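You operate a simulated robot arm through the tools that you are given. There is no shell and no other tool. Be economical: measure what you need, move in short steps, check, and stop when the job is done.

You are at the controls of a simulated two-armed robot. One attempt, no reset.

## Task
Fit the can that the blue oiler names and pump three times.
Fine: The can waits on the wall bench; the old one goes there too. Open the blue valve below the oiler, pull the oiler lever three times, shut the valve. Set down upright: oil can.

Only the result counts: the job must be done as asked and must still hold three seconds after the hand-in. Knocking over, shifting, dropping, spilling or breaking anything else fails it.

## Robot
Two 7-joint arms with fingered hands on one trunk, on a base that drives. Base frame: it is fixed to the floor where the robot stands at the start and does not move with it; the origin is under the middle of the robot, x ahead of it, y to its left, z up; the surface under the hand at the start is at about z = 880. Units: mm, degrees, N and s.
The left shoulder is at the start at [43, 152, 1174], the right one opposite. With the tool pointing down near the work surface each hand reaches from about 420 to 800 mm from the robot's upright axis, wherever it stands, measured 20 degrees to its own side. Places, roughly: blue valve handle [300, 0, 900]; cup of the blue oiler [500, 0, 1000]; green slider [700, 900, 1300]; oiler lever [500, -100, 1000]; red slider [700, 900, 1100]; shift knob [700, 300, 1300]; top of the wall bench [400, 200, 900]. Payload 3.8 kg a hand.
The tool frame of a hand sits at the grasp point between the pads (the TCP): z along the fingers, y along the line on which they close. The tips reach 30 mm beyond it. The gripper opens to 104 mm. The gripper's body begins 35 mm behind the TCP. The gripper is a hand of 5 fingers: y runs from the thumb to the fingers, the wrist lies at [-15, -104, -178] in the tool frame, and closing takes about 1.5 s.
Orientation is that of the tool frame in the base frame, as a unit quaternion [w, x, y, z]. With the fingers straight down and the wrist toward the robot, the tool's x, y and z point along [0, 1, 0], [1, 0, 0] and [0, 0, -1] of the base frame.

## Interface
- The arms move only by the tool send_rows. It takes "left_commands", "right_commands" or both (then of equal length, played together; a hand with none holds still); each is a list of rows, each a list of 6 numbers: the shift along the base's x, y, z in mm, then the turn, a rotation vector about the base's x, y, z in degrees. In form: [[x, y, z, rx, ry, rz], ...]. A call has 1 to 8 rows; each row shifts and turns the commanded pose from where the row before left it. "left_fingers" and "right_fingers" are, for a hand that has rows, the gripper command, from -1 (fully open) to 1 (shut), values between in proportion, set as the call begins (left out, the last holds). A row lasts 0.2 s, in which the tool goes at most 50 mm and 8.6 degrees; a call with a longer step from one row to the next is refused whole, and so is a gripper value outside its range. Where a pose cannot be reached the arm comes as near as it can. A force on the tool above 70 N (or 10 N above the force at the start of the call, whichever is more), or a blocked arm, ends the call early, and 0.2 s more pass. The fingers move at their own pace (about 72 mm/s each) and stop on an object; they squeeze with about 31 N. The grip force told is the motor's: it shows also when the fingers shut on nothing. Time passes only in rows, and 0.2 s behind the last, so rows that do not move let the fingers close. The reply holds the time, the measured pose of the TCP, the force on the tool along the base axes, the opening and the grip force, in the units named above and with some noise, with the torque about the TCP (base axes, N m) and any sound that the robot's microphone picked up.
- Cameras (640 x 400 px; columns grow to the right, rows downward): "scene" is now at [138.5, 6, 1321.4]; the picture's right is [0.13, -0.99, -0.01], its down [-0.54, -0.06, -0.84] and it looks along [0.84, 0.11, -0.54] (base axes); focal length 214 px, centre (320, 200). "left" rides on the left gripper at [-80, -78, -141] in its tool frame; the picture's right is [-0.78, -0.30, 0.56], its down [0.54, -0.78, 0.33] and it looks along [0.33, 0.56, 0.76] (tool axes); focal length 247 px, centre (320, 200). "right" rides on the right gripper at [80, -78, -141] in its tool frame; the picture's right is [-0.78, 0.30, -0.56], its down [-0.53, -0.78, 0.33] and it looks along [-0.33, 0.56, 0.76] (tool axes); focal length 247 px, centre (320, 200). There is no depth. A picture from a camera that has moved, and an enlarged one, comes with that camera's place and axes in the base frame and with its lens. The place of the scene camera against the robot may be out by one fixed shift of up to 12 mm in any direction.
- snapshot(camera): a new picture of that camera. No time passes.
- lift_body(by): slides the trunk up (or, below 0, down) by that many mm; the arms and the scene camera ride with it, the base frame stays. It gives what a move gives, with no picture.
- drive_base(legs): drives the robot by 1 to 6 legs, each [ahead, left, turn to the left] in mm, mm and degrees, along the robot's own axes; the way and the turn of a leg run together, so that a leg with both is an arc; at most 1500 mm and 180 degrees a leg. The arms and the cameras ride along, it lands a little off, and it stops where it bumps. It gives what a move gives.
- grasp_type(shape, hand): the hand has 5 fingers and takes this shape, open, in about a second: jaw (thumb against the fingers, like two jaws); tri (thumb and two fingers); tip (a fingertip pinch); poke (one finger out to press); point (the index stretched); flat (the hand flat); cup (the hand cupped); fist (a fist). The gripper value then closes the fingers along that shape, each until it touches; the sizes above hold for jaw. It gives what a move gives, with no picture.
- pan_tilt(pan, tilt): turns the head with the scene camera to pan (to the left, within 80 degrees either way) and tilt (down, from -29 to 69), counted from straight ahead of the robot. It gives what a move gives.
- close_up(camera, box): a new picture of the part [left, top, right, bottom] of that camera's present view, enlarged. No time passes.
- job_done(): hands the job in; it is judged then, once.

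Work in short steps. Places have to be worked out from the pictures, the camera data and where the tool is seen: move nearer, look again, correct. Check each grasp and each placing, and mend what went wrong. You have 120 turns and 92 pictures in all, those below and enlarged ones among them. Open the grippers and draw the arms clear of the work before you hand the job in, unless the task says otherwise; then end with one line.

The tools are called after "Request:" as a command line: name --argument value ..., lists and objects as JSON in quotes. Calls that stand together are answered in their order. send_rows: Moves the arms, as the interface text tells. Its arguments: {"type":"object","properties":{"left_commands":{"type":"array","items":{"type":"array","items":{"type":"number"}}},"left_fingers":{"type":"number"},"right_commands":{"type":"array","items":{"type":"array","items":{"type":"number"}}},"right_fingers":{"type":"number"}},"required":[]} The other tools are called the same way: lift_body (by) slides the trunk up or down; grasp_type (shape, hand) gives the hand a shape; drive_base (legs) drives the base; pan_tilt (pan, tilt) turns the head that bears the scene camera; snapshot (camera) takes a picture; close_up (camera, box) takes an enlarged picture of a part of a camera's view; job_done () hands the job in.

At the start:

```text
clock: 0.0
left_tool_pos: [485.4, 257.1, 1260.9]
left_tcp_rot: [0.0, 0.707, 0.708, 0.001]
left_force: [-0.1, -1.0, -1.3]
left_moment: [0.03, -0.01, 0.0]
left_finger_gap: 103.5
left_grip_force: 0.0
left_shape: jaw
right_tool_pos: [482.5, -121.8, 1308.7]
right_tcp_rot: [0.0, 0.707, 0.707, 0.0]
right_force: [-1.0, 0.6, -0.9]
right_moment: [0.01, -0.04, -0.02]
right_finger_gap: 103.5
right_grip_force: 0.0
right_shape: jaw
trunk travel left (down, up): [-250.0, 206.0]
robot x, y, heading: [-1.5, -3.3, 0.1]
head pan, tilt: [7.4, 26.1]
```

scene: 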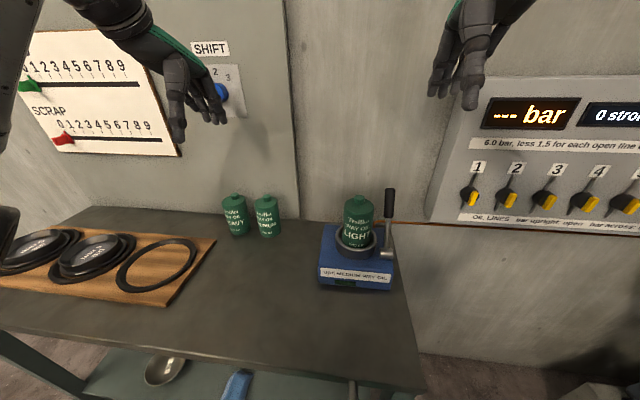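
right: 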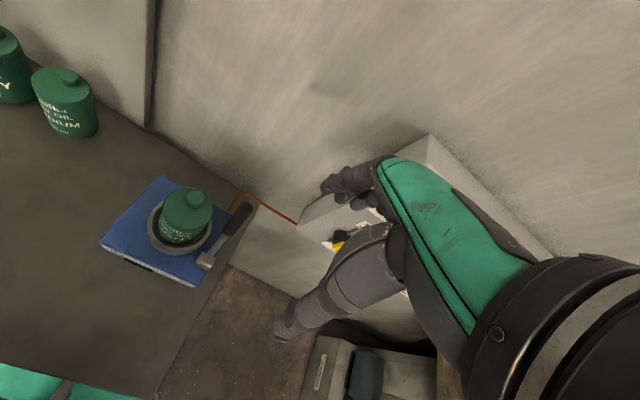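
left: 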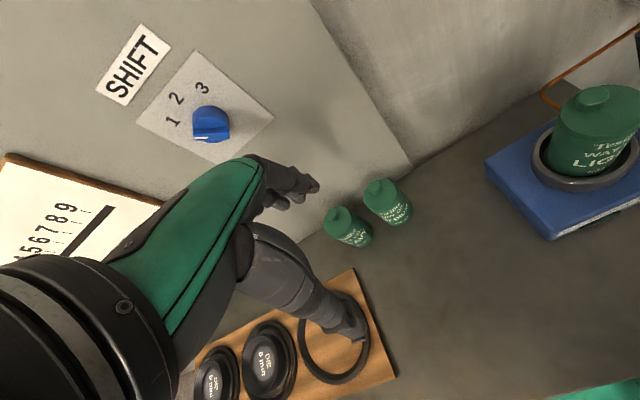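

I'll read the oiler label, the cans and the area below the bench up close.

Request:
close_up --camera "scene" --box '[210, 180, 410, 305]'

Request:
close_up --camera "left" --box '[300, 160, 440, 260]'

Request:
close_up --camera "scene" --box '[120, 300, 420, 400]'

```text
3.20 times, centred on (310, 242) of scene
camera zoom: at [138.5, 6.0, 1321.4], right [0.13, -0.99, -0.01], down [-0.54, -0.06, -0.84], along [0.84, 0.11, -0.54], focal length 686 px, centre (352, 64)
```

zoom: 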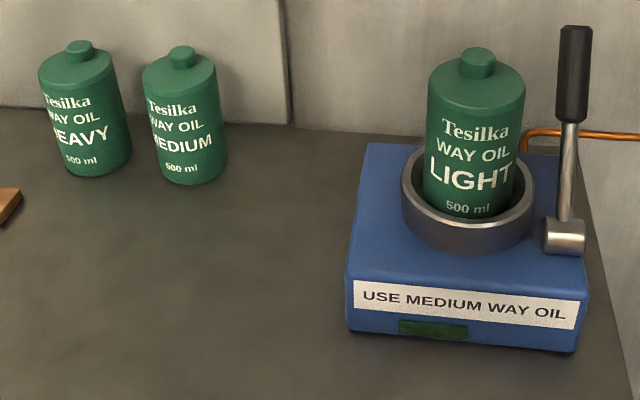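

```text
4.00 times, centred on (370, 210) of left
camera zoom: at [407.0, 176.5, 1400.8], right [-0.3, -0.78, -0.56], down [-0.78, 0.53, -0.33], along [0.56, 0.33, -0.76], focal length 988 px, centre (120, 160)
```

zoom: 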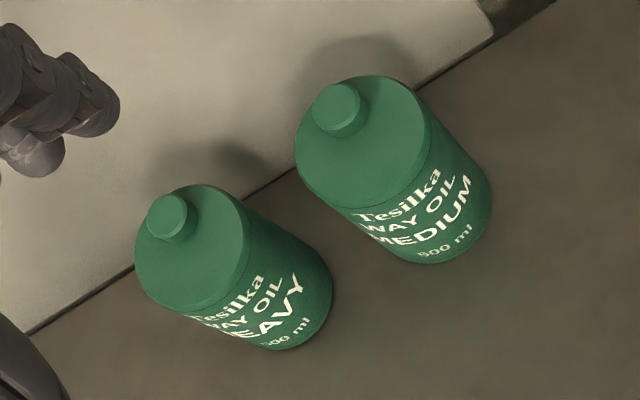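

```text
2.13 times, centred on (270, 350) of scene
camera zoom: at [138.5, 6.0, 1321.4], right [0.13, -0.99, -0.01], down [-0.54, -0.06, -0.84], along [0.84, 0.11, -0.54], focal length 458 px, centre (427, -120)
```

zoom: 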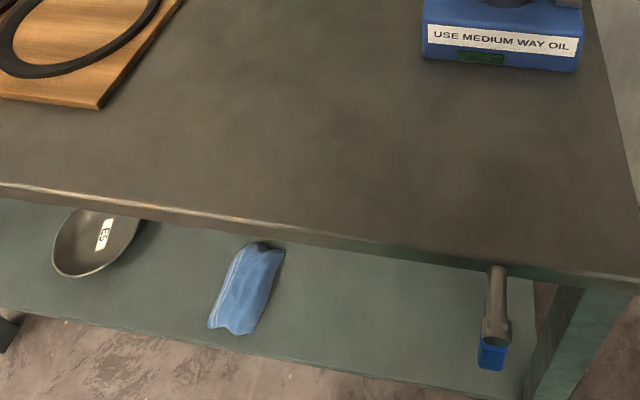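

The oiler calls for MEDIUM: the can just left of the oiler. The valve hangs below the front edge of the bench, so I tilt the head down to see it.

Request:
pan_tilt --pan 0 --tilt 60

Request:
snapshot --camera "scene"

Request:
close_up --camera "right" --box '[90, 140, 310, 300]'

```text
clock: 1.0
left_tool_pos: [484.5, 257.7, 1259.7]
left_tcp_rot: [0.0, 0.707, 0.708, 0.0]
left_force: [0.7, 0.1, -0.2]
left_moment: [-0.02, -0.02, 0.02]
left_finger_gap: 103.6
left_grip_force: 0.1
left_shape: jaw
right_tool_pos: [482.9, -121.1, 1308.4]
right_tcp_rot: [0.0, 0.708, 0.707, 0.001]
right_force: [0.8, 0.0, 0.5]
right_moment: [0.03, 0.03, 0.01]
right_finger_gap: 103.7
right_grip_force: 0.2
right_shape: jaw
trunk travel left (down, up): [-250.0, 206.0]
robot x, y, heading: [1.5, -1.6, 0.1]
head pan, tilt: [0.0, 60.0]
```

```text
85 pictures are left
camera scene: at [108.8, -5.8, 1276.3], right [0.0, -1.0, 0.0], down [-0.92, 0.0, -0.4], along [0.4, 0.0, -0.92], focal length 214 px, centre (320, 200)
```

scene: 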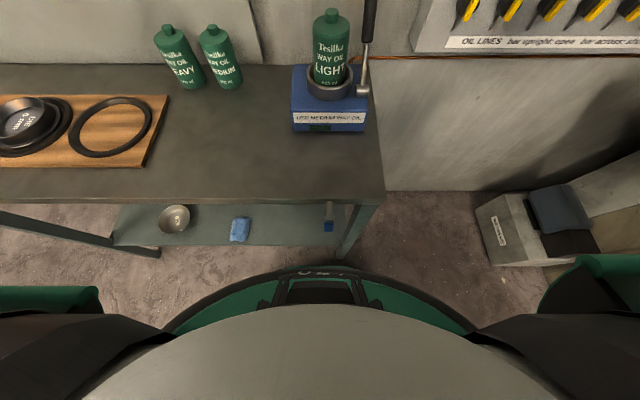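

```text
2.50 times, centred on (200, 220) of right
camera zoom: at [405.1, -42.5, 1450.9], right [0.3, -0.78, 0.56], down [-0.78, -0.53, -0.33], along [0.56, -0.33, -0.76], focal length 617 px, centre (620, 150)
```

zoom: 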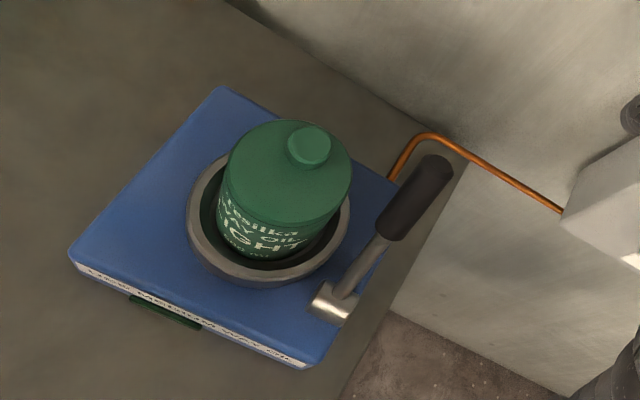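

I look closer at the valve from here.

Request:
close_up --camera "scene" --box '[280, 170, 380, 240]'

```text
5.71 times, centred on (330, 205) of scene
camera zoom: at [108.8, -5.8, 1276.3], right [0.0, -1.0, 0.0], down [-0.92, 0.0, -0.4], along [0.4, 0.0, -0.92], focal length 1226 px, centre (263, 171)
```

zoom: 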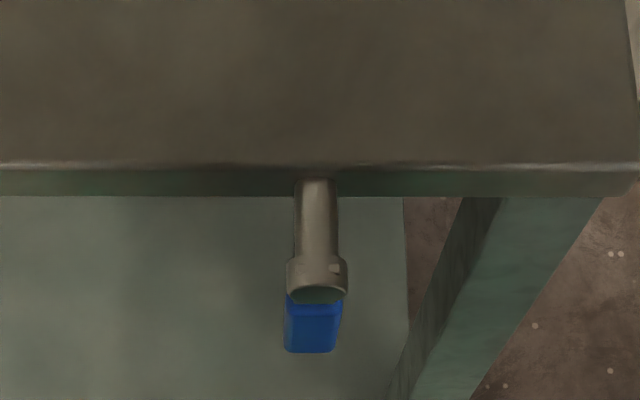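

The valve is a stem at the bench edge with a blue handle hanging down, about (245,-25,800). The light can sits at about (555,-18) with its cap top at z≈1070, and the medium can at about (616,225). I clear the right hand to the right and bring the left hand above the light can.

Request:
send_rows --left_commands '[[11, -46, -13, 0, 0, 0], [11, -46, -13, 0, 0, 0], [11, -46, -13, 0, 0, 0], [11, -46, -13, 0, 0, 0], [11, -46, -13, 0, 0, 0], [11, -45, -13, 0, 0, 0]]' --right_commands '[[-10, -45, 0, 0, 0, 0], [-10, -45, 0, 0, 0, 0], [-10, -45, 0, 0, 0, 0], [-10, -45, 0, 0, 0, 0], [0, -45, 0, 0, 0, 0], [0, 0, 0, 0, 0, 0]]' --left_fingers -1

Request:
snapshot --camera "left"

Request:
snapshot --camera "scene"

```text
clock: 2.4
left_tool_pos: [550.3, -18.8, 1180.4]
left_tcp_rot: [0.0, 0.707, 0.708, -0.001]
left_force: [-0.4, -0.4, 0.1]
left_moment: [0.01, -0.01, 0.02]
left_finger_gap: 103.6
left_grip_force: 0.0
left_shape: jaw
right_tool_pos: [442.4, -348.1, 1308.6]
right_tcp_rot: [-0.001, 0.707, 0.708, -0.001]
right_force: [0.9, -1.0, 0.3]
right_moment: [-0.03, 0.0, 0.05]
right_finger_gap: 103.7
right_grip_force: 0.1
right_shape: jaw
trunk travel left (down, up): [-250.0, 206.0]
robot x, y, heading: [2.7, -1.5, -0.1]
head pan, tilt: [0.0, 60.0]
```

```text
82 pictures are left
camera left: at [474.1, -99.0, 1321.4], right [-0.3, -0.78, -0.56], down [-0.78, 0.53, -0.33], along [0.55, 0.34, -0.76], focal length 247 px, centre (320, 200)
```

left: 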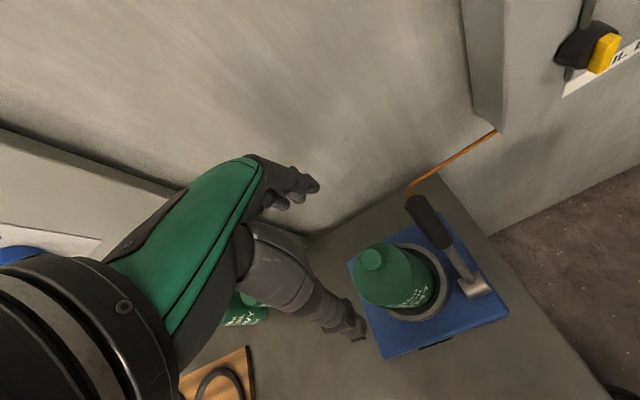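

```text
81 pictures are left
camera scene: at [109.4, -6.8, 1276.1], right [0.0, -1.0, 0.0], down [-0.92, 0.0, -0.4], along [0.4, 0.0, -0.92], focal length 214 px, centre (320, 200)
```

scene: 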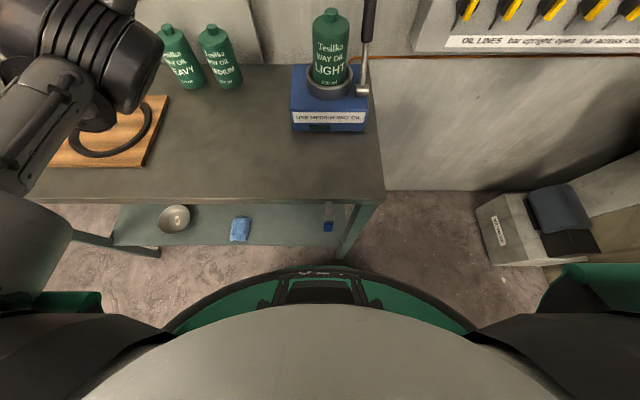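

The cap lies at about (554,-19), nearly under the TCP. I descend with the fingers open to z≈1050 and look.

Request:
send_rows --left_commands '[[4, 0, -40, 0, 0, 0], [0, 0, -40, 0, 0, 0], [0, 0, -30, 0, 0, 0], [0, 0, -20, 0, 0, 0]]'

Request:
snapshot --camera "left"

Request:
close_up --camera "scene" --box '[240, 0, 440, 140]'

```text
clock: 3.4
left_tool_pos: [553.5, -17.7, 1053.3]
left_tcp_rot: [0.002, 0.706, 0.708, 0.0]
left_force: [-3.9, 0.4, 4.8]
left_moment: [0.0, 0.21, -0.02]
left_finger_gap: 103.8
left_grip_force: 0.0
left_shape: jaw
right_tool_pos: [440.5, -346.9, 1310.6]
right_tcp_rot: [0.001, 0.707, 0.707, 0.001]
right_force: [-1.3, -0.1, 0.0]
right_moment: [0.0, -0.01, 0.03]
right_finger_gap: 103.7
right_grip_force: 0.0
right_shape: jaw
trunk travel left (down, up): [-250.0, 206.0]
robot x, y, heading: [-2.9, -2.3, 0.1]
head pan, tilt: [0.0, 60.0]
```

```text
80 pictures are left
camera left: at [475.4, -98.7, 1193.8], right [-0.29, -0.78, -0.56], down [-0.78, 0.53, -0.34], along [0.56, 0.33, -0.76], focal length 247 px, centre (320, 200)
```

left: 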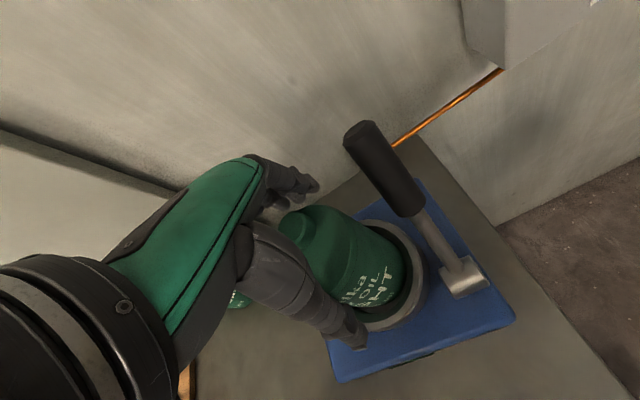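

```text
2.86 times, centred on (340, 70) of scene
camera zoom: at [106.9, -5.9, 1276.5], right [0.0, -1.0, 0.0], down [-0.92, 0.0, -0.4], along [0.4, 0.0, -0.92], focal length 613 px, centre (263, 571)
```

zoom: 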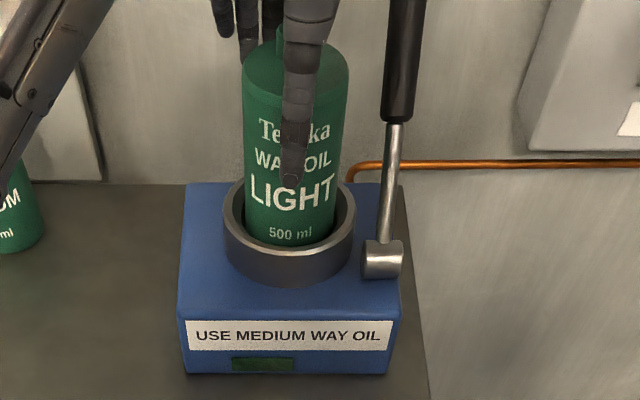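

There's a slight contact force, the thumb is in front of the can and the fingers are behind it. I close here.

Request:
send_rows --left_commands '[[0, 0, 2, 0, 0, 0], [0, 0, 0, 0, 0, 0], [0, 0, 0, 0, 0, 0], [0, 0, 0, 0, 0, 0], [0, 0, 0, 0, 0, 0], [0, 0, 0, 0, 0, 0], [0, 0, 0, 0, 0, 0]]' --left_fingers 1

Request:
snapshot --camera "left"

```text
clock: 5.0
left_tool_pos: [553.4, -18.1, 1056.1]
left_tcp_rot: [0.001, 0.707, 0.708, 0.001]
left_force: [-1.1, 0.8, 14.3]
left_moment: [0.06, -0.35, -0.02]
left_finger_gap: 62.7
left_grip_force: 31.0
left_shape: jaw
right_tool_pos: [439.2, -346.4, 1309.8]
right_tcp_rot: [0.001, 0.707, 0.707, 0.001]
right_force: [-0.3, 0.0, -0.5]
right_moment: [0.02, -0.02, 0.0]
right_finger_gap: 103.8
right_grip_force: 0.1
right_shape: jaw
trunk travel left (down, up): [-250.0, 206.0]
robot x, y, heading: [-2.4, -0.9, -0.1]
head pan, tilt: [0.0, 60.0]
```

```text
78 pictures are left
camera left: at [475.3, -98.5, 1196.4], right [-0.29, -0.78, -0.56], down [-0.78, 0.53, -0.34], along [0.56, 0.33, -0.76], focal length 247 px, centre (320, 200)
```

left: 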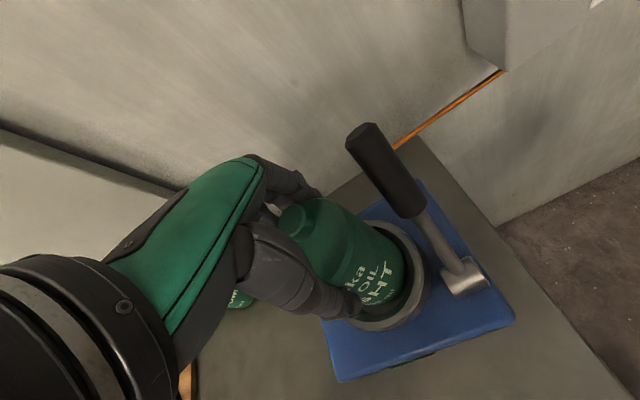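

The grip holds (gap 63, 31 N). I lift a little and check that the can follows and whether the cup retains it.

Request:
send_rows --left_commands '[[0, 0, 10, 0, 0, 0], [0, 0, 15, 0, 0, 0], [0, 0, 20, 0, 0, 0], [0, 0, 20, 0, 0, 0]]'

Request:
snapshot --camera "left"

Request:
snapshot --camera "scene"

```text
clock: 6.0
left_tool_pos: [555.0, -17.5, 1119.4]
left_tcp_rot: [0.0, 0.706, 0.708, 0.0]
left_force: [0.1, 0.1, -5.3]
left_moment: [-0.01, -0.05, -0.02]
left_finger_gap: 62.6
left_grip_force: 30.6
left_shape: jaw
right_tool_pos: [442.1, -346.9, 1309.4]
right_tcp_rot: [-0.001, 0.707, 0.707, -0.001]
right_force: [-0.5, 0.9, 1.2]
right_moment: [0.01, 0.03, 0.02]
right_finger_gap: 103.5
right_grip_force: 0.1
right_shape: jaw
trunk travel left (down, up): [-250.0, 206.0]
robot x, y, heading: [1.5, -0.3, -0.3]
head pan, tilt: [0.0, 60.0]
```

```text
77 pictures are left
camera left: at [477.5, -98.8, 1259.9], right [-0.3, -0.78, -0.56], down [-0.78, 0.53, -0.33], along [0.55, 0.33, -0.76], focal length 247 px, centre (320, 200)
```

left: 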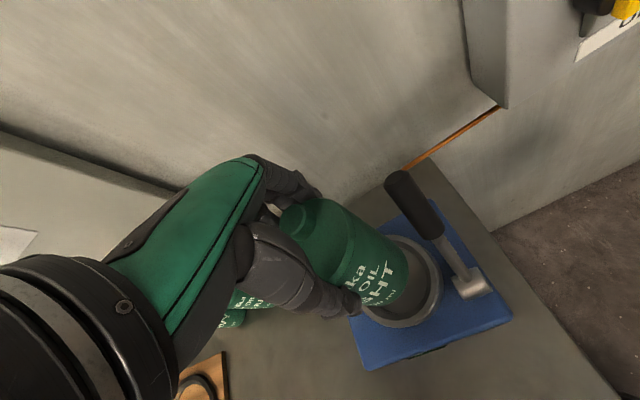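

```text
76 pictures are left
camera scene: at [109.5, -6.2, 1276.1], right [0.0, -1.0, 0.0], down [-0.92, 0.0, -0.4], along [0.4, 0.0, -0.92], focal length 214 px, centre (320, 200)
```

scene: 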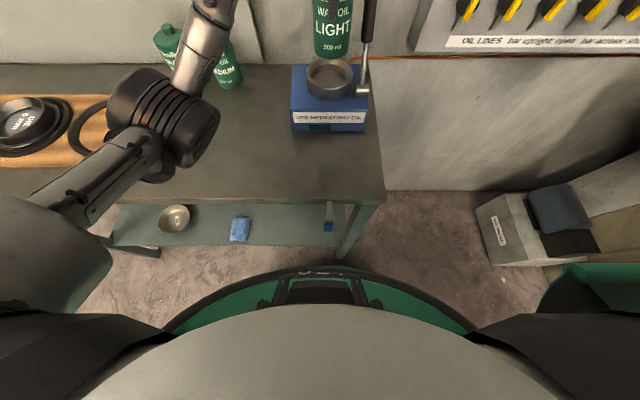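

The can is out, and its bottom hangs about 106 mm below the TCP. I carry it to the open bench at about (480,120) and lower it.

Request:
send_rows --left_commands '[[-10, 36, 5, 0, 0, 0], [-20, 36, 0, 0, 0, 0], [-22, 36, 0, 0, 0, 0], [-23, 30, -10, 0, 0, 0], [0, 0, -30, 0, 0, 0], [0, 0, -30, 0, 0, 0], [0, 0, -25, 0, 0, 0]]'

Request:
snapshot --camera "scene"

```text
clock: 7.6
left_tool_pos: [481.6, 119.9, 1028.7]
left_tcp_rot: [0.001, 0.706, 0.708, 0.0]
left_force: [-0.8, -0.3, -5.5]
left_moment: [0.01, -0.05, 0.04]
left_finger_gap: 62.4
left_grip_force: 30.5
left_shape: jaw
right_tool_pos: [442.7, -346.6, 1310.3]
right_tcp_rot: [0.0, 0.707, 0.708, 0.001]
right_force: [-1.0, 0.2, -0.7]
right_moment: [0.0, 0.02, 0.03]
right_finger_gap: 103.8
right_grip_force: 0.1
right_shape: jaw
trunk travel left (down, up): [-250.0, 206.0]
robot x, y, heading: [0.2, 1.4, -0.1]
head pan, tilt: [0.0, 60.0]
```

```text
75 pictures are left
camera scene: at [109.1, -5.3, 1276.2], right [0.0, -1.0, 0.0], down [-0.92, 0.0, -0.4], along [0.4, 0.0, -0.92], focal length 214 px, centre (320, 200)
```

scene: 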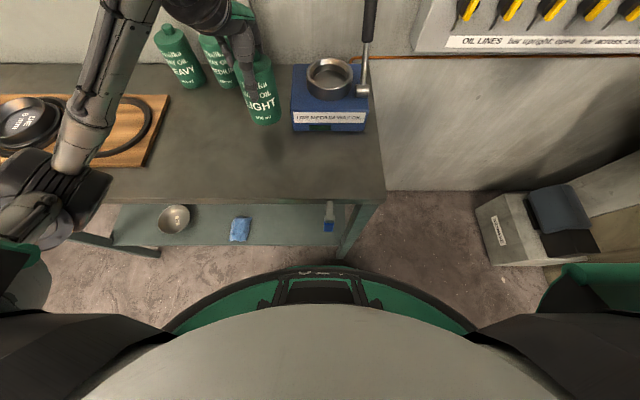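

The base is about 35 mm above the bench. I lower most of that and then creep.

Request:
send_rows --left_commands '[[0, 0, -12, 0, 0, 0], [0, 0, -10, 0, 0, 0], [0, 0, -6, 0, 0, 0], [0, 0, -3, 0, 0, 0], [0, 0, 0, 0, 0, 0]]'

Request:
close_up --camera "scene" --box '[200, 40, 360, 160]'

```text
clock: 8.8
left_tool_pos: [480.4, 120.9, 998.6]
left_tcp_rot: [0.0, 0.707, 0.708, -0.001]
left_force: [-0.7, -0.5, -4.2]
left_moment: [0.04, -0.05, 0.0]
left_finger_gap: 62.6
left_grip_force: 30.8
left_shape: jaw
right_tool_pos: [441.8, -346.6, 1309.4]
right_tcp_rot: [0.001, 0.708, 0.706, 0.0]
right_force: [0.0, -0.1, -0.5]
right_moment: [-0.01, 0.02, 0.01]
right_finger_gap: 103.9
right_grip_force: 0.0
right_shape: jaw
trunk travel left (down, up): [-250.0, 206.0]
robot x, y, heading: [-2.7, -0.6, 0.0]
head pan, tilt: [0.0, 60.0]
```

```text
3.33 times, centred on (280, 100) of scene
camera zoom: at [109.3, -5.7, 1276.2], right [0.0, -1.0, 0.0], down [-0.92, 0.0, -0.4], along [0.4, 0.0, -0.92], focal length 715 px, centre (453, 533)
```

zoom: 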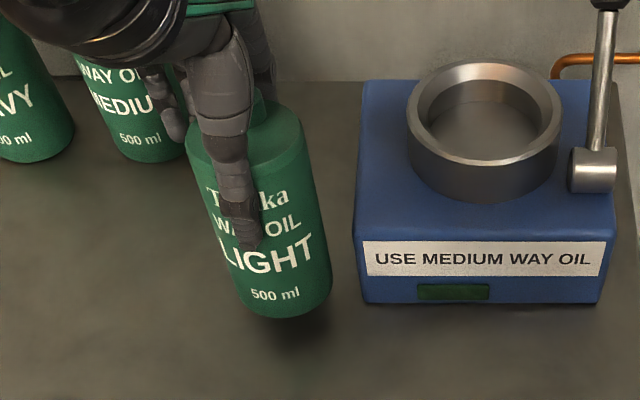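

It's still several mm above the bench; creeping down 2 mm per row.

Request:
send_rows --left_commands '[[0, 0, -2, 0, 0, 0], [0, 0, -2, 0, 0, 0], [0, 0, -2, 0, 0, 0], [0, 0, -2, 0, 0, 0]]'

```text
clock: 9.8
left_tool_pos: [480.4, 119.8, 988.7]
left_tcp_rot: [0.001, 0.707, 0.707, -0.001]
left_force: [-0.1, 0.2, -3.4]
left_moment: [0.07, -0.05, -0.04]
left_finger_gap: 62.2
left_grip_force: 30.5
left_shape: jaw
right_tool_pos: [442.9, -347.9, 1309.0]
right_tcp_rot: [0.0, 0.708, 0.706, 0.0]
right_force: [-0.5, 0.5, -0.1]
right_moment: [0.0, 0.01, 0.02]
right_finger_gap: 103.7
right_grip_force: 0.0
right_shape: jaw
trunk travel left (down, up): [-250.0, 206.0]
robot x, y, heading: [-2.4, -2.6, 0.2]
head pan, tilt: [0.0, 60.0]
```

The force is barely reduced; I continue.

Request:
send_rows --left_commands '[[0, 0, -1.5, 0, 0, 0], [0, 0, -1.5, 0, 0, 0], [0, 0, -1.5, 0, 0, 0], [0, 0, 0, 0, 0, 0]]'

Request:
close_up --camera "scene" --box '[200, 40, 360, 160]'

```text
clock: 10.8
left_tool_pos: [480.1, 121.1, 984.2]
left_tcp_rot: [0.0, 0.707, 0.708, 0.0]
left_force: [-0.4, -0.6, -4.8]
left_moment: [-0.01, -0.02, -0.01]
left_finger_gap: 62.5
left_grip_force: 31.1
left_shape: jaw
right_tool_pos: [442.0, -347.6, 1308.9]
right_tcp_rot: [0.0, 0.707, 0.707, 0.0]
right_force: [-0.4, -0.8, -0.6]
right_moment: [0.0, 0.03, -0.02]
right_finger_gap: 103.7
right_grip_force: 0.1
right_shape: jaw
trunk travel left (down, up): [-250.0, 206.0]
robot x, y, heading: [3.0, 0.7, -0.1]
head pan, tilt: [0.0, 60.0]
```

```text
3.33 times, centred on (280, 100) of scene
camera zoom: at [109.3, -5.8, 1276.2], right [0.0, -1.0, 0.0], down [-0.92, 0.0, -0.4], along [0.4, 0.0, -0.92], focal length 715 px, centre (453, 533)
```

zoom: 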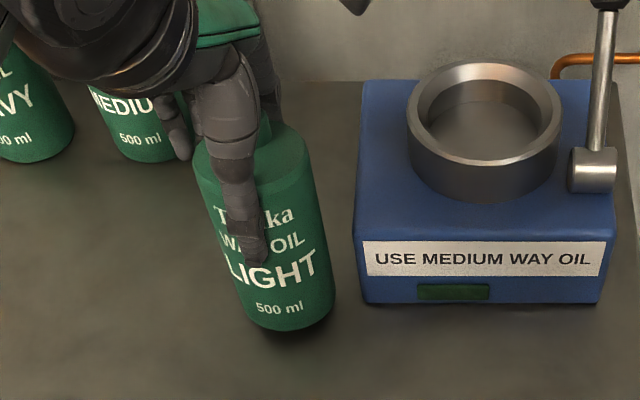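

Still a thin gap; continuing in small steps until the force turns.

Request:
send_rows --left_commands '[[0, 0, -1.5, 0, 0, 0], [0, 0, -1.5, 0, 0, 0], [0, 0, -1.5, 0, 0, 0], [0, 0, 0, 0, 0, 0]]'

```text
clock: 11.8
left_tool_pos: [480.0, 119.8, 982.0]
left_tcp_rot: [0.001, 0.707, 0.708, 0.0]
left_force: [-0.2, 0.3, 3.1]
left_moment: [0.02, -0.16, -0.01]
left_finger_gap: 62.7
left_grip_force: 30.4
left_shape: jaw
right_tool_pos: [441.0, -346.9, 1308.7]
right_tcp_rot: [0.0, 0.708, 0.707, 0.001]
right_force: [-0.7, -0.4, 0.0]
right_moment: [0.01, 0.0, 0.0]
right_finger_gap: 103.6
right_grip_force: 0.2
right_shape: jaw
trunk travel left (down, up): [-250.0, 206.0]
robot x, y, heading: [-3.9, 2.5, 0.3]
head pan, tilt: [0.0, 60.0]
```

It has touched down (force now +3 N). I release and rise straight up.

Request:
send_rows --left_commands '[[0, 0, 0, 0, 0, 0], [0, 0, 0, 0, 0, 0], [0, 0, 0, 0, 0, 0], [0, 0, 0, 0, 0, 0], [0, 0, 30, 0, 0, 0], [0, 0, 40, 0, 0, 0], [0, 0, 40, 0, 0, 0], [0, 0, 40, 0, 0, 0]]' --left_fingers -1

Request:
snapshot --camera "scene"

Request:
snapshot --camera "left"

```text
clock: 13.6
left_tool_pos: [479.7, 120.9, 1132.2]
left_tcp_rot: [0.0, 0.707, 0.707, 0.0]
left_force: [-0.4, 0.7, -0.6]
left_moment: [0.03, 0.0, 0.0]
left_finger_gap: 104.1
left_grip_force: 0.0
left_shape: jaw
right_tool_pos: [440.8, -348.0, 1309.7]
right_tcp_rot: [0.0, 0.708, 0.707, -0.001]
right_force: [0.2, -1.4, 0.0]
right_moment: [-0.01, -0.03, 0.03]
right_finger_gap: 103.7
right_grip_force: 0.0
right_shape: jaw
trunk travel left (down, up): [-250.0, 206.0]
robot x, y, heading: [3.5, -0.3, 0.1]
head pan, tilt: [0.0, 60.0]
```

```text
72 pictures are left
camera scene: at [108.3, -6.2, 1276.3], right [0.0, -1.0, 0.0], down [-0.92, 0.0, -0.4], along [0.4, 0.0, -0.92], focal length 214 px, centre (320, 200)
```

scene: 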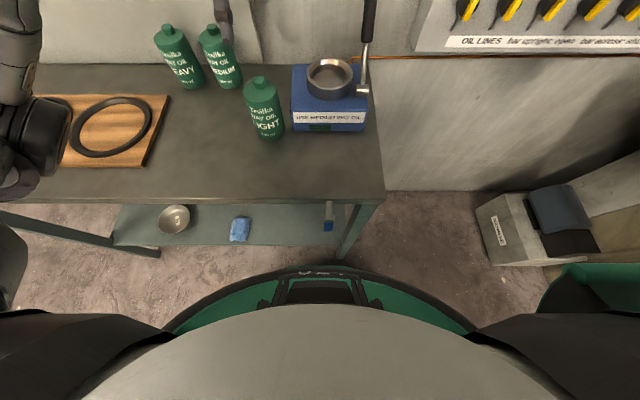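

```text
71 pictures are left
camera left: at [401.3, 39.6, 1272.6], right [-0.3, -0.78, -0.56], down [-0.78, 0.53, -0.33], along [0.56, 0.33, -0.76], focal length 247 px, centre (320, 200)
```

left: 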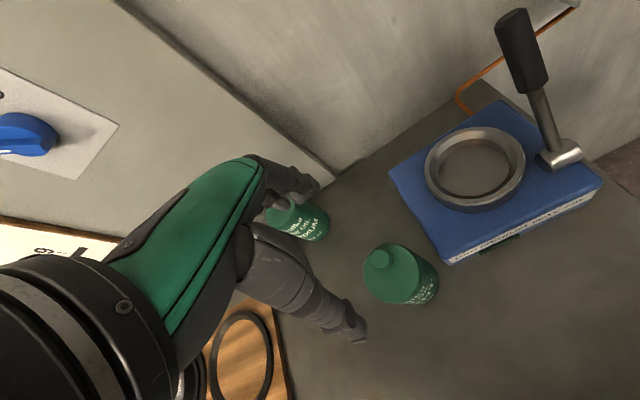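

The light can stands upright. I need accurate positions of the cup and medium can, so I take enlarged views.

Request:
close_up --camera "left" --box '[240, 100, 640, 350]'

Request:
close_up --camera "scene" --box '[140, 0, 400, 160]'

```text
1.60 times, centred on (440, 225) of left
camera zoom: at [401.3, 39.6, 1272.6], right [-0.3, -0.78, -0.56], down [-0.78, 0.53, -0.33], along [0.56, 0.33, -0.76], focal length 395 px, centre (128, 160)
```

zoom: 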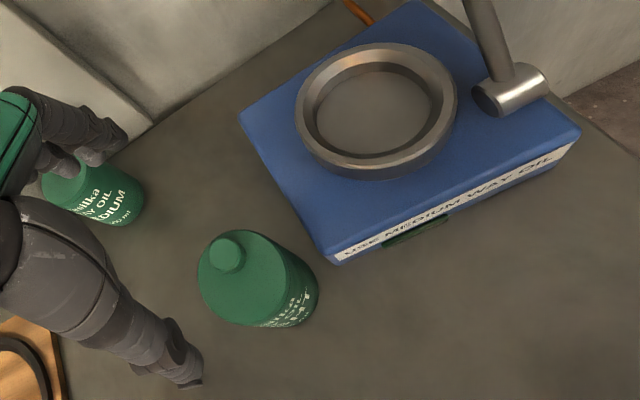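

```text
2.46 times, centred on (270, 80) of scene
camera zoom: at [108.3, -6.2, 1276.3], right [0.0, -1.0, 0.0], down [-0.92, 0.0, -0.4], along [0.4, 0.0, -0.92], focal length 528 px, centre (443, 495)
```

zoom: 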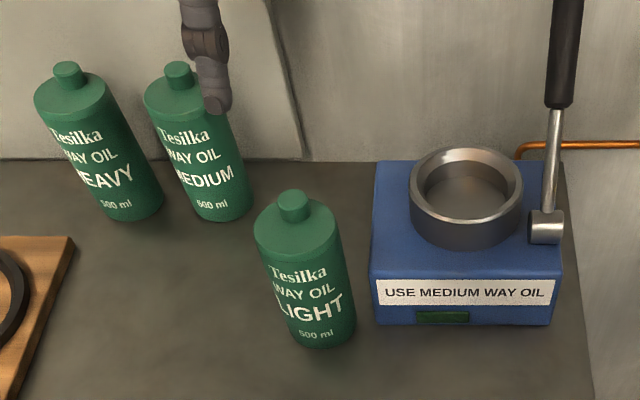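

Light can measured at about (480,104) with cap top z≈1021, so it sat about 16 mm to −y of the TCP in the grip. The medium can is near (640,233), and I move the hand above it to measure.

Request:
send_rows --left_commands '[[32, 23, 15, 0, 0, 0], [32, 23, 15, 0, 0, 0], [32, 23, 15, 0, 0, 0], [32, 23, 5, 0, 0, 0], [27, 23, 0, 0, 0, 0], [0, 0, 0, 0, 0, 0]]'

Request:
snapshot --camera "left"

```text
clock: 15.0
left_tool_pos: [633.4, 235.3, 1180.6]
left_tcp_rot: [-0.001, 0.707, 0.707, 0.0]
left_force: [0.1, 0.6, -1.1]
left_moment: [0.01, 0.02, -0.02]
left_finger_gap: 104.0
left_grip_force: 0.0
left_shape: jaw
right_tool_pos: [441.7, -347.5, 1310.3]
right_tcp_rot: [0.0, 0.707, 0.707, 0.0]
right_force: [-0.6, 0.0, -0.1]
right_moment: [-0.02, 0.0, 0.0]
right_finger_gap: 103.6
right_grip_force: 0.0
right_shape: jaw
trunk travel left (down, up): [-250.0, 206.0]
robot x, y, heading: [-1.7, -1.4, 0.1]
head pan, tilt: [0.0, 60.0]
```

```text
68 pictures are left
camera left: at [556.4, 154.1, 1321.8], right [-0.3, -0.78, -0.56], down [-0.78, 0.53, -0.33], along [0.56, 0.33, -0.76], focal length 247 px, centre (320, 200)
```

left: 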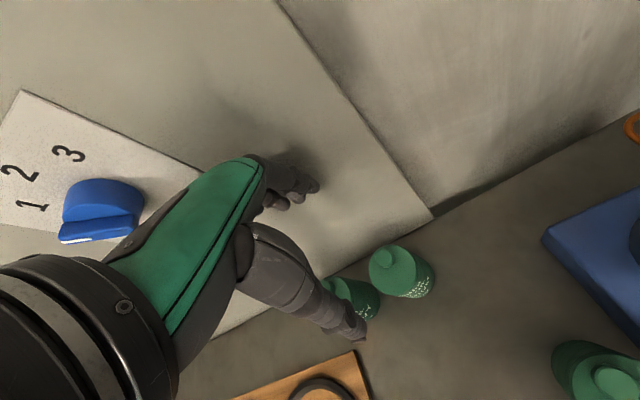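

The medium can's cap is at (643,233). The wall is about 70 mm behind it, so I narrow the fingers to ~84 mm, align, and descend part way.

Request:
send_rows --left_commands '[[8, -2, 0, 0, 0, 0], [0, 0, 0, 0, 0, 0], [0, 0, -35, 0, 0, 0], [0, 0, -35, 0, 0, 0], [0, 0, -35, 0, 0, 0], [0, 0, 0, 0, 0, 0]]' --left_fingers -0.62

Request:
snapshot --camera "left"

Request:
pan_tilt --pan 15 --tilt 35

Request:
snapshot --camera "scene"

```text
clock: 16.4
left_tool_pos: [641.7, 232.9, 1075.5]
left_tcp_rot: [0.0, 0.707, 0.708, 0.0]
left_force: [-6.9, 0.6, 0.3]
left_moment: [0.0, -0.13, 0.08]
left_finger_gap: 83.0
left_grip_force: 0.0
left_shape: jaw
right_tool_pos: [441.6, -347.2, 1309.1]
right_tcp_rot: [0.001, 0.707, 0.707, 0.001]
right_force: [0.1, 0.5, -0.2]
right_moment: [0.0, 0.0, -0.03]
right_finger_gap: 103.8
right_grip_force: 0.0
right_shape: jaw
trunk travel left (down, up): [-250.0, 206.0]
robot x, y, heading: [-0.9, 2.9, 0.3]
head pan, tilt: [0.0, 60.0]
```

```text
67 pictures are left
camera left: at [564.3, 153.1, 1216.2], right [-0.29, -0.78, -0.56], down [-0.78, 0.53, -0.33], along [0.56, 0.33, -0.76], focal length 247 px, centre (320, 200)
```

left: 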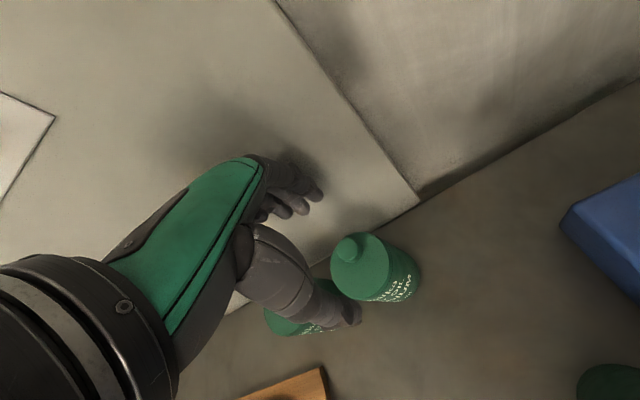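

```text
clock: 17.3
left_tool_pos: [642.5, 233.2, 1076.2]
left_tcp_rot: [0.0, 0.706, 0.708, 0.0]
left_force: [-6.6, 0.2, -1.3]
left_moment: [-0.01, -0.09, 0.08]
left_finger_gap: 82.8
left_grip_force: 0.1
left_shape: jaw
right_tool_pos: [440.7, -347.6, 1309.0]
right_tcp_rot: [0.0, 0.707, 0.707, 0.0]
right_force: [-0.6, 0.1, -0.5]
right_moment: [0.01, 0.01, 0.01]
right_finger_gap: 104.0
right_grip_force: 0.1
right_shape: jaw
trunk travel left (down, up): [-250.0, 206.0]
robot x, y, heading: [1.7, -1.8, -0.1]
head pan, tilt: [15.0, 35.0]
```

```text
66 pictures are left
camera scene: at [129.7, 17.0, 1308.3], right [0.26, -0.97, -0.03], down [-0.64, -0.15, -0.75], along [0.72, 0.21, -0.66], focal length 214 px, centre (320, 200)
```

scene: 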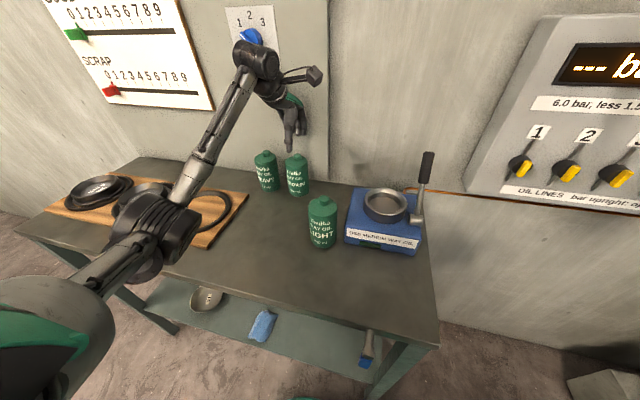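

The −7 N force shows the finger knuckles touching the wall panel. I back up, then yaw the hand about −56° so the fingers come in along the wall on the free right side of the can.

Request:
send_rows --left_commands '[[-15, 0, 10, 0, 0, 0], [-10, 0, 40, 0, 0, -8], [0, 0, 20, 0, 0, -8], [0, 0, 0, 0, 0, -8], [0, 0, 0, 0, 0, -8], [0, 0, 0, 0, 0, -8], [0, 0, 0, 0, 0, -8], [0, 0, 0, 0, 0, -8]]'

Request:
snapshot --camera "left"

Request:
snapshot --camera "scene"

```text
clock: 19.1
left_tool_pos: [618.4, 233.4, 1146.7]
left_tcp_rot: [0.001, 0.957, 0.291, 0.0]
left_force: [0.2, -0.1, -0.6]
left_moment: [0.0, -0.03, -0.02]
left_finger_gap: 84.4
left_grip_force: 0.1
left_shape: jaw
right_tool_pos: [443.2, -346.6, 1309.1]
right_tcp_rot: [0.0, 0.707, 0.707, 0.0]
right_force: [-0.7, 0.2, 0.3]
right_moment: [0.01, 0.02, 0.0]
right_finger_gap: 103.8
right_grip_force: 0.0
right_shape: jaw
trunk travel left (down, up): [-250.0, 206.0]
robot x, y, heading: [0.9, 1.1, 0.1]
head pan, tilt: [15.0, 35.0]
```

```text
65 pictures are left
camera left: at [508.0, 252.3, 1286.8], right [-0.81, -0.19, -0.56], down [0.01, 0.94, -0.33], along [0.59, -0.28, -0.76], focal length 247 px, centre (320, 200)
```

left: 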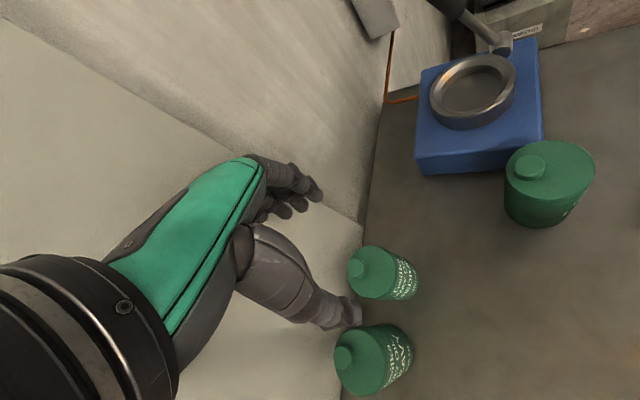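

```text
64 pictures are left
camera scene: at [131.1, 16.8, 1308.2], right [0.26, -0.97, -0.03], down [-0.64, -0.15, -0.75], along [0.72, 0.21, -0.66], focal length 214 px, centre (320, 200)
```

scene: 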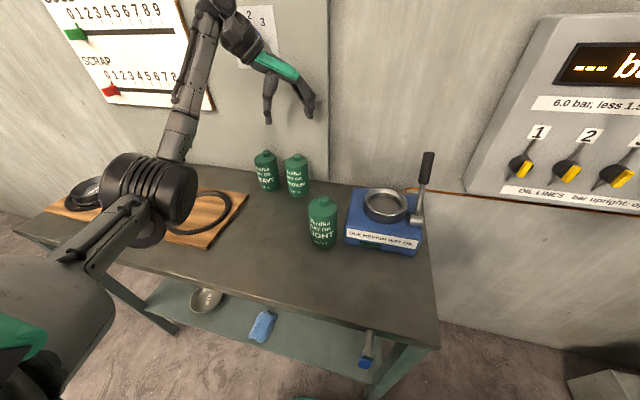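

With the yaw, the medium can resolves to about (642,236). I align over it and come down part way, watching the force for wall contact.

Request:
send_rows --left_commands '[[12, 1, 0, 0, 0, 0], [11, 1, 0, 0, 0, 0], [0, 0, -30, 0, 0, 0], [0, 0, -30, 0, 0, 0], [0, 0, -20, 0, 0, 0], [0, 0, 0, 0, 0, 0]]' --left_fingers -0.8

Request:
snapshot --camera "left"

Request:
close_up --camera "scene" --box '[220, 60, 380, 220]'

```text
clock: 20.5
left_tool_pos: [639.5, 234.5, 1065.6]
left_tcp_rot: [0.0, 0.956, 0.293, 0.0]
left_force: [-2.9, -0.3, -0.3]
left_moment: [-0.03, 0.01, -0.06]
left_finger_gap: 93.5
left_grip_force: 0.0
left_shape: jaw
right_tool_pos: [441.6, -346.9, 1309.8]
right_tcp_rot: [0.0, 0.708, 0.707, 0.0]
right_force: [-0.1, -0.4, 0.1]
right_moment: [0.01, -0.02, -0.02]
right_finger_gap: 103.6
right_grip_force: 0.1
right_shape: jaw
trunk travel left (down, up): [-250.0, 206.0]
robot x, y, heading: [-1.3, -1.2, -0.3]
head pan, tilt: [15.0, 35.0]
```

```text
63 pictures are left
camera left: at [530.2, 254.2, 1207.0], right [-0.81, -0.19, -0.56], down [0.01, 0.94, -0.33], along [0.59, -0.27, -0.76], focal length 247 px, centre (320, 200)
```

left: 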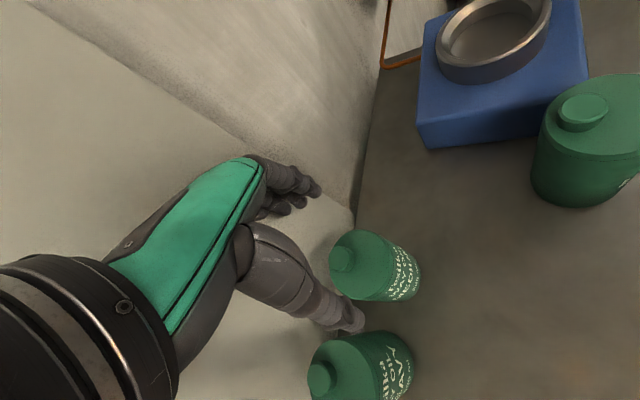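

```text
2.50 times, centred on (300, 140) of scene
camera zoom: at [130.5, 16.9, 1308.3], right [0.26, -0.97, -0.03], down [-0.64, -0.15, -0.75], along [0.72, 0.21, -0.66], focal length 536 px, centre (370, 350)
```

zoom: 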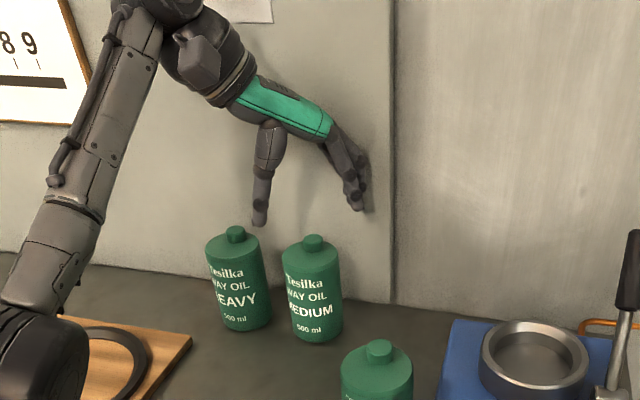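

Only a light touch on the wall (3 N). The can is about 8 mm off sideways and centred in the closing direction. I shift y slightly and descend further.

Request:
send_rows --left_commands '[[0, 4, 0, 0, 0, 0], [0, 0, -20, 0, 0, 0], [0, 0, -20, 0, 0, 0], [0, 0, -15, 0, 0, 0], [0, 0, -10, 0, 0, 0], [0, 0, 0, 0, 0, 0]]'

Request:
close_up --camera "scene" --box '[220, 80, 380, 240]'

Request:
snapshot --camera "left"

```text
clock: 21.9
left_tool_pos: [640.9, 239.7, 1001.6]
left_tcp_rot: [0.001, 0.956, 0.293, 0.0]
left_force: [-1.7, -0.1, 0.9]
left_moment: [-0.01, -0.02, -0.02]
left_finger_gap: 93.5
left_grip_force: 0.0
left_shape: jaw
right_tool_pos: [441.8, -347.6, 1309.5]
right_tcp_rot: [0.0, 0.707, 0.707, -0.001]
right_force: [-0.2, -0.1, 0.4]
right_moment: [0.02, -0.01, -0.01]
right_finger_gap: 103.6
right_grip_force: 0.0
right_shape: jaw
trunk travel left (down, up): [-250.0, 206.0]
robot x, y, heading: [-1.3, -1.2, -0.1]
head pan, tilt: [15.0, 35.0]
```

```text
2.50 times, centred on (300, 160) of scene
camera zoom: at [130.5, 16.9, 1308.3], right [0.26, -0.97, -0.03], down [-0.64, -0.15, -0.75], along [0.72, 0.21, -0.66], focal length 536 px, centre (370, 300)
```

zoom: 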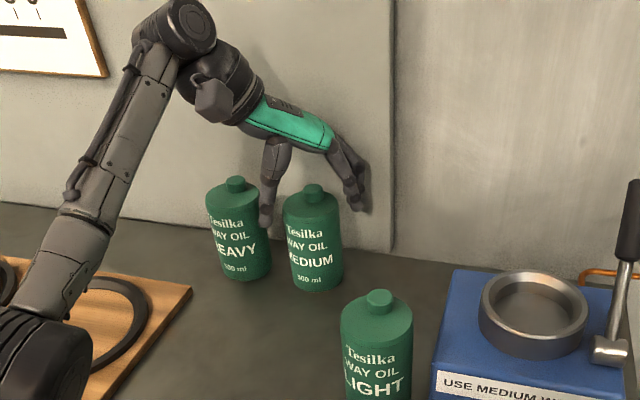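

```text
60 pictures are left
camera left: at [530.1, 258.3, 1141.4], right [-0.81, -0.19, -0.56], down [0.01, 0.94, -0.33], along [0.59, -0.27, -0.76], focal length 247 px, centre (320, 200)
```

left: 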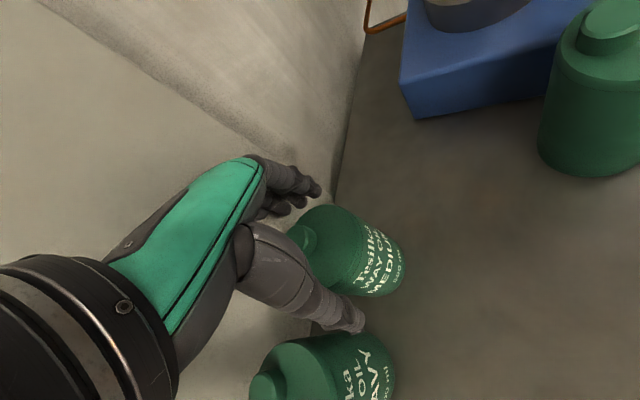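

The thumb and fingers straddle the medium can just as they did the light one. I go down the last 16 mm and close.

Request:
send_rows --left_commands '[[0, 0, -8, 0, 0, 0], [0, 0, -8, 0, 0, 0], [0, 0, 0, 0, 0, 0]]'

Request:
send_rows --left_commands '[[0, 0, 0, 0, 0, 0], [0, 0, 0, 0, 0, 0], [0, 0, 0, 0, 0, 0], [0, 0, 0, 0, 0, 0], [0, 0, 0, 0, 0, 0], [0, 0, 0, 0, 0, 0], [0, 0, 0, 0, 0, 0]]' --left_fingers 1

Request:
close_up --camera "scene" --box '[220, 80, 380, 240]'

```text
clock: 22.7
left_tool_pos: [641.6, 239.1, 984.8]
left_tcp_rot: [0.0, 0.956, 0.293, 0.0]
left_force: [-2.7, 0.3, 0.0]
left_moment: [0.02, -0.03, -0.03]
left_finger_gap: 93.3
left_grip_force: 0.1
left_shape: jaw
right_tool_pos: [441.5, -346.3, 1311.1]
right_tcp_rot: [0.0, 0.707, 0.707, 0.0]
right_force: [-0.1, 0.1, -0.7]
right_moment: [-0.02, 0.0, 0.0]
right_finger_gap: 103.5
right_grip_force: 0.1
right_shape: jaw
trunk travel left (down, up): [-250.0, 206.0]
robot x, y, heading: [-2.8, -2.2, 0.1]
head pan, tilt: [15.0, 35.0]
```

```text
clock: 24.3
left_tool_pos: [641.3, 238.9, 983.9]
left_tcp_rot: [0.001, 0.956, 0.294, -0.001]
left_force: [0.1, 0.5, -0.2]
left_moment: [-0.02, -0.02, 0.05]
left_finger_gap: 58.5
left_grip_force: 31.0
left_shape: jaw
right_tool_pos: [442.5, -347.2, 1308.9]
right_tcp_rot: [0.0, 0.707, 0.707, 0.001]
right_force: [-0.4, -0.2, 1.4]
right_moment: [-0.01, -0.01, 0.01]
right_finger_gap: 103.8
right_grip_force: 0.1
right_shape: jaw
trunk travel left (down, up): [-250.0, 206.0]
robot x, y, heading: [2.2, 0.1, 0.1]
head pan, tilt: [15.0, 35.0]
```

```text
2.50 times, centred on (300, 160) of scene
camera zoom: at [131.0, 17.1, 1308.2], right [0.26, -0.97, -0.03], down [-0.64, -0.15, -0.75], along [0.72, 0.21, -0.66], focal length 536 px, centre (370, 300)
```

zoom: 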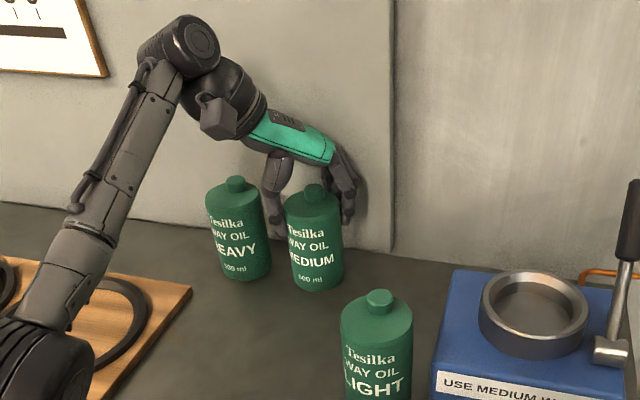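

The gap of 58.5 mm (against 63 for a full grip) means I hold it off-centre toward the wall. I slide it gently ~30 mm away from the wall on the bench, then regrip properly.

Request:
send_rows --left_commands '[[-4, 0, 0, 0, 0, 0], [-5, -1, 0, 0, 0, 0], [-6, -1, 0, 0, 0, 0], [-6, -1, 0, 0, 0, 0], [-6, -1, 0, 0, 0, 0], [-5, 0, 0, 0, 0, 0], [0, 0, 0, 0, 0, 0]]'

Request:
close_up --camera "scene" --box '[220, 80, 380, 240]'

Request:
snapshot --camera "left"

```text
clock: 25.9
left_tool_pos: [608.3, 235.0, 984.6]
left_tcp_rot: [0.0, 0.956, 0.293, -0.001]
left_force: [1.5, -0.4, 0.0]
left_moment: [-0.05, -0.06, 0.0]
left_finger_gap: 58.4
left_grip_force: 31.3
left_shape: jaw
right_tool_pos: [442.3, -347.9, 1309.1]
right_tcp_rot: [0.0, 0.707, 0.707, 0.001]
right_force: [0.3, -0.7, -0.2]
right_moment: [-0.01, 0.0, -0.02]
right_finger_gap: 103.8
right_grip_force: 0.0
right_shape: jaw
trunk travel left (down, up): [-250.0, 206.0]
robot x, y, heading: [2.0, 1.3, 0.1]
head pan, tilt: [15.0, 35.0]
```

```text
2.50 times, centred on (300, 160) of scene
camera zoom: at [131.3, 16.9, 1308.2], right [0.26, -0.97, -0.03], down [-0.64, -0.15, -0.75], along [0.72, 0.21, -0.66], focal length 536 px, centre (370, 300)
```

zoom: 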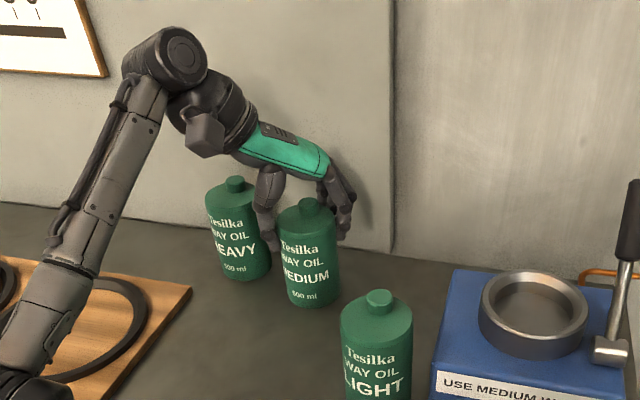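

```text
57 pictures are left
camera left: at [499.2, 253.9, 1125.6], right [-0.81, -0.19, -0.56], down [0.01, 0.94, -0.33], along [0.59, -0.27, -0.76], focal length 247 px, centre (320, 200)
```

left: 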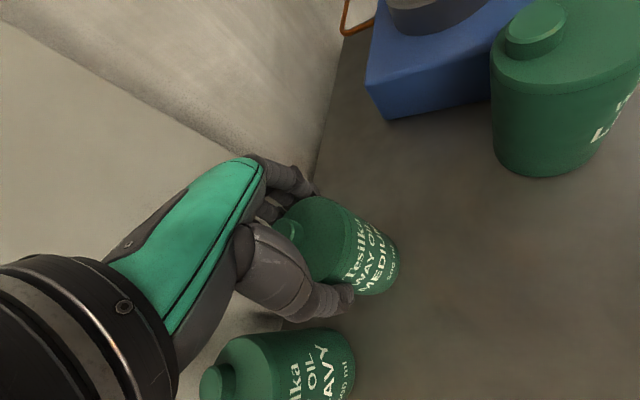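

The can slid along with the hand. I look closely at where thumb and fingers touch it before regripping.

Request:
close_up --camera "left" --box '[200, 130, 440, 330]'

Request:
close_up --camera "scene" --box '[260, 110, 340, 210]'

```text
2.00 times, centred on (320, 230) of left
camera zoom: at [499.2, 253.9, 1125.6], right [-0.81, -0.19, -0.56], down [0.01, 0.94, -0.33], along [0.59, -0.27, -0.76], focal length 494 px, centre (320, 140)
```

zoom: 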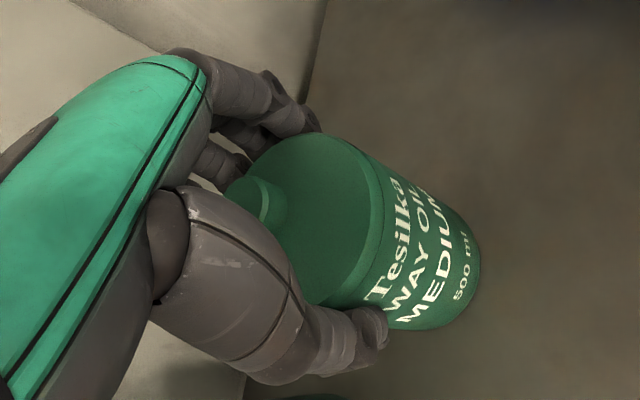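

```text
4.00 times, centred on (300, 160) of scene
camera zoom: at [131.3, 16.9, 1308.2], right [0.26, -0.97, -0.03], down [-0.64, -0.15, -0.75], along [0.72, 0.21, -0.66], focal length 858 px, centre (400, 360)
```

zoom: 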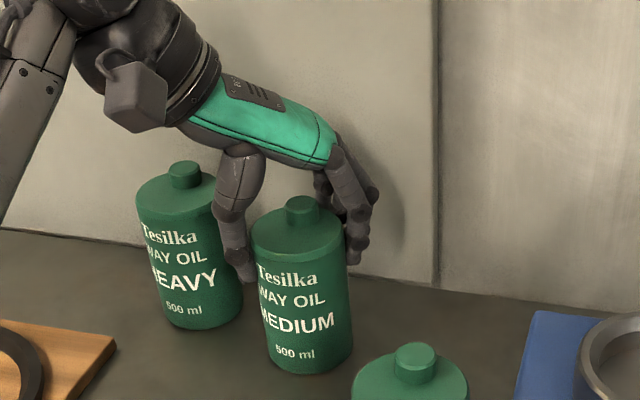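

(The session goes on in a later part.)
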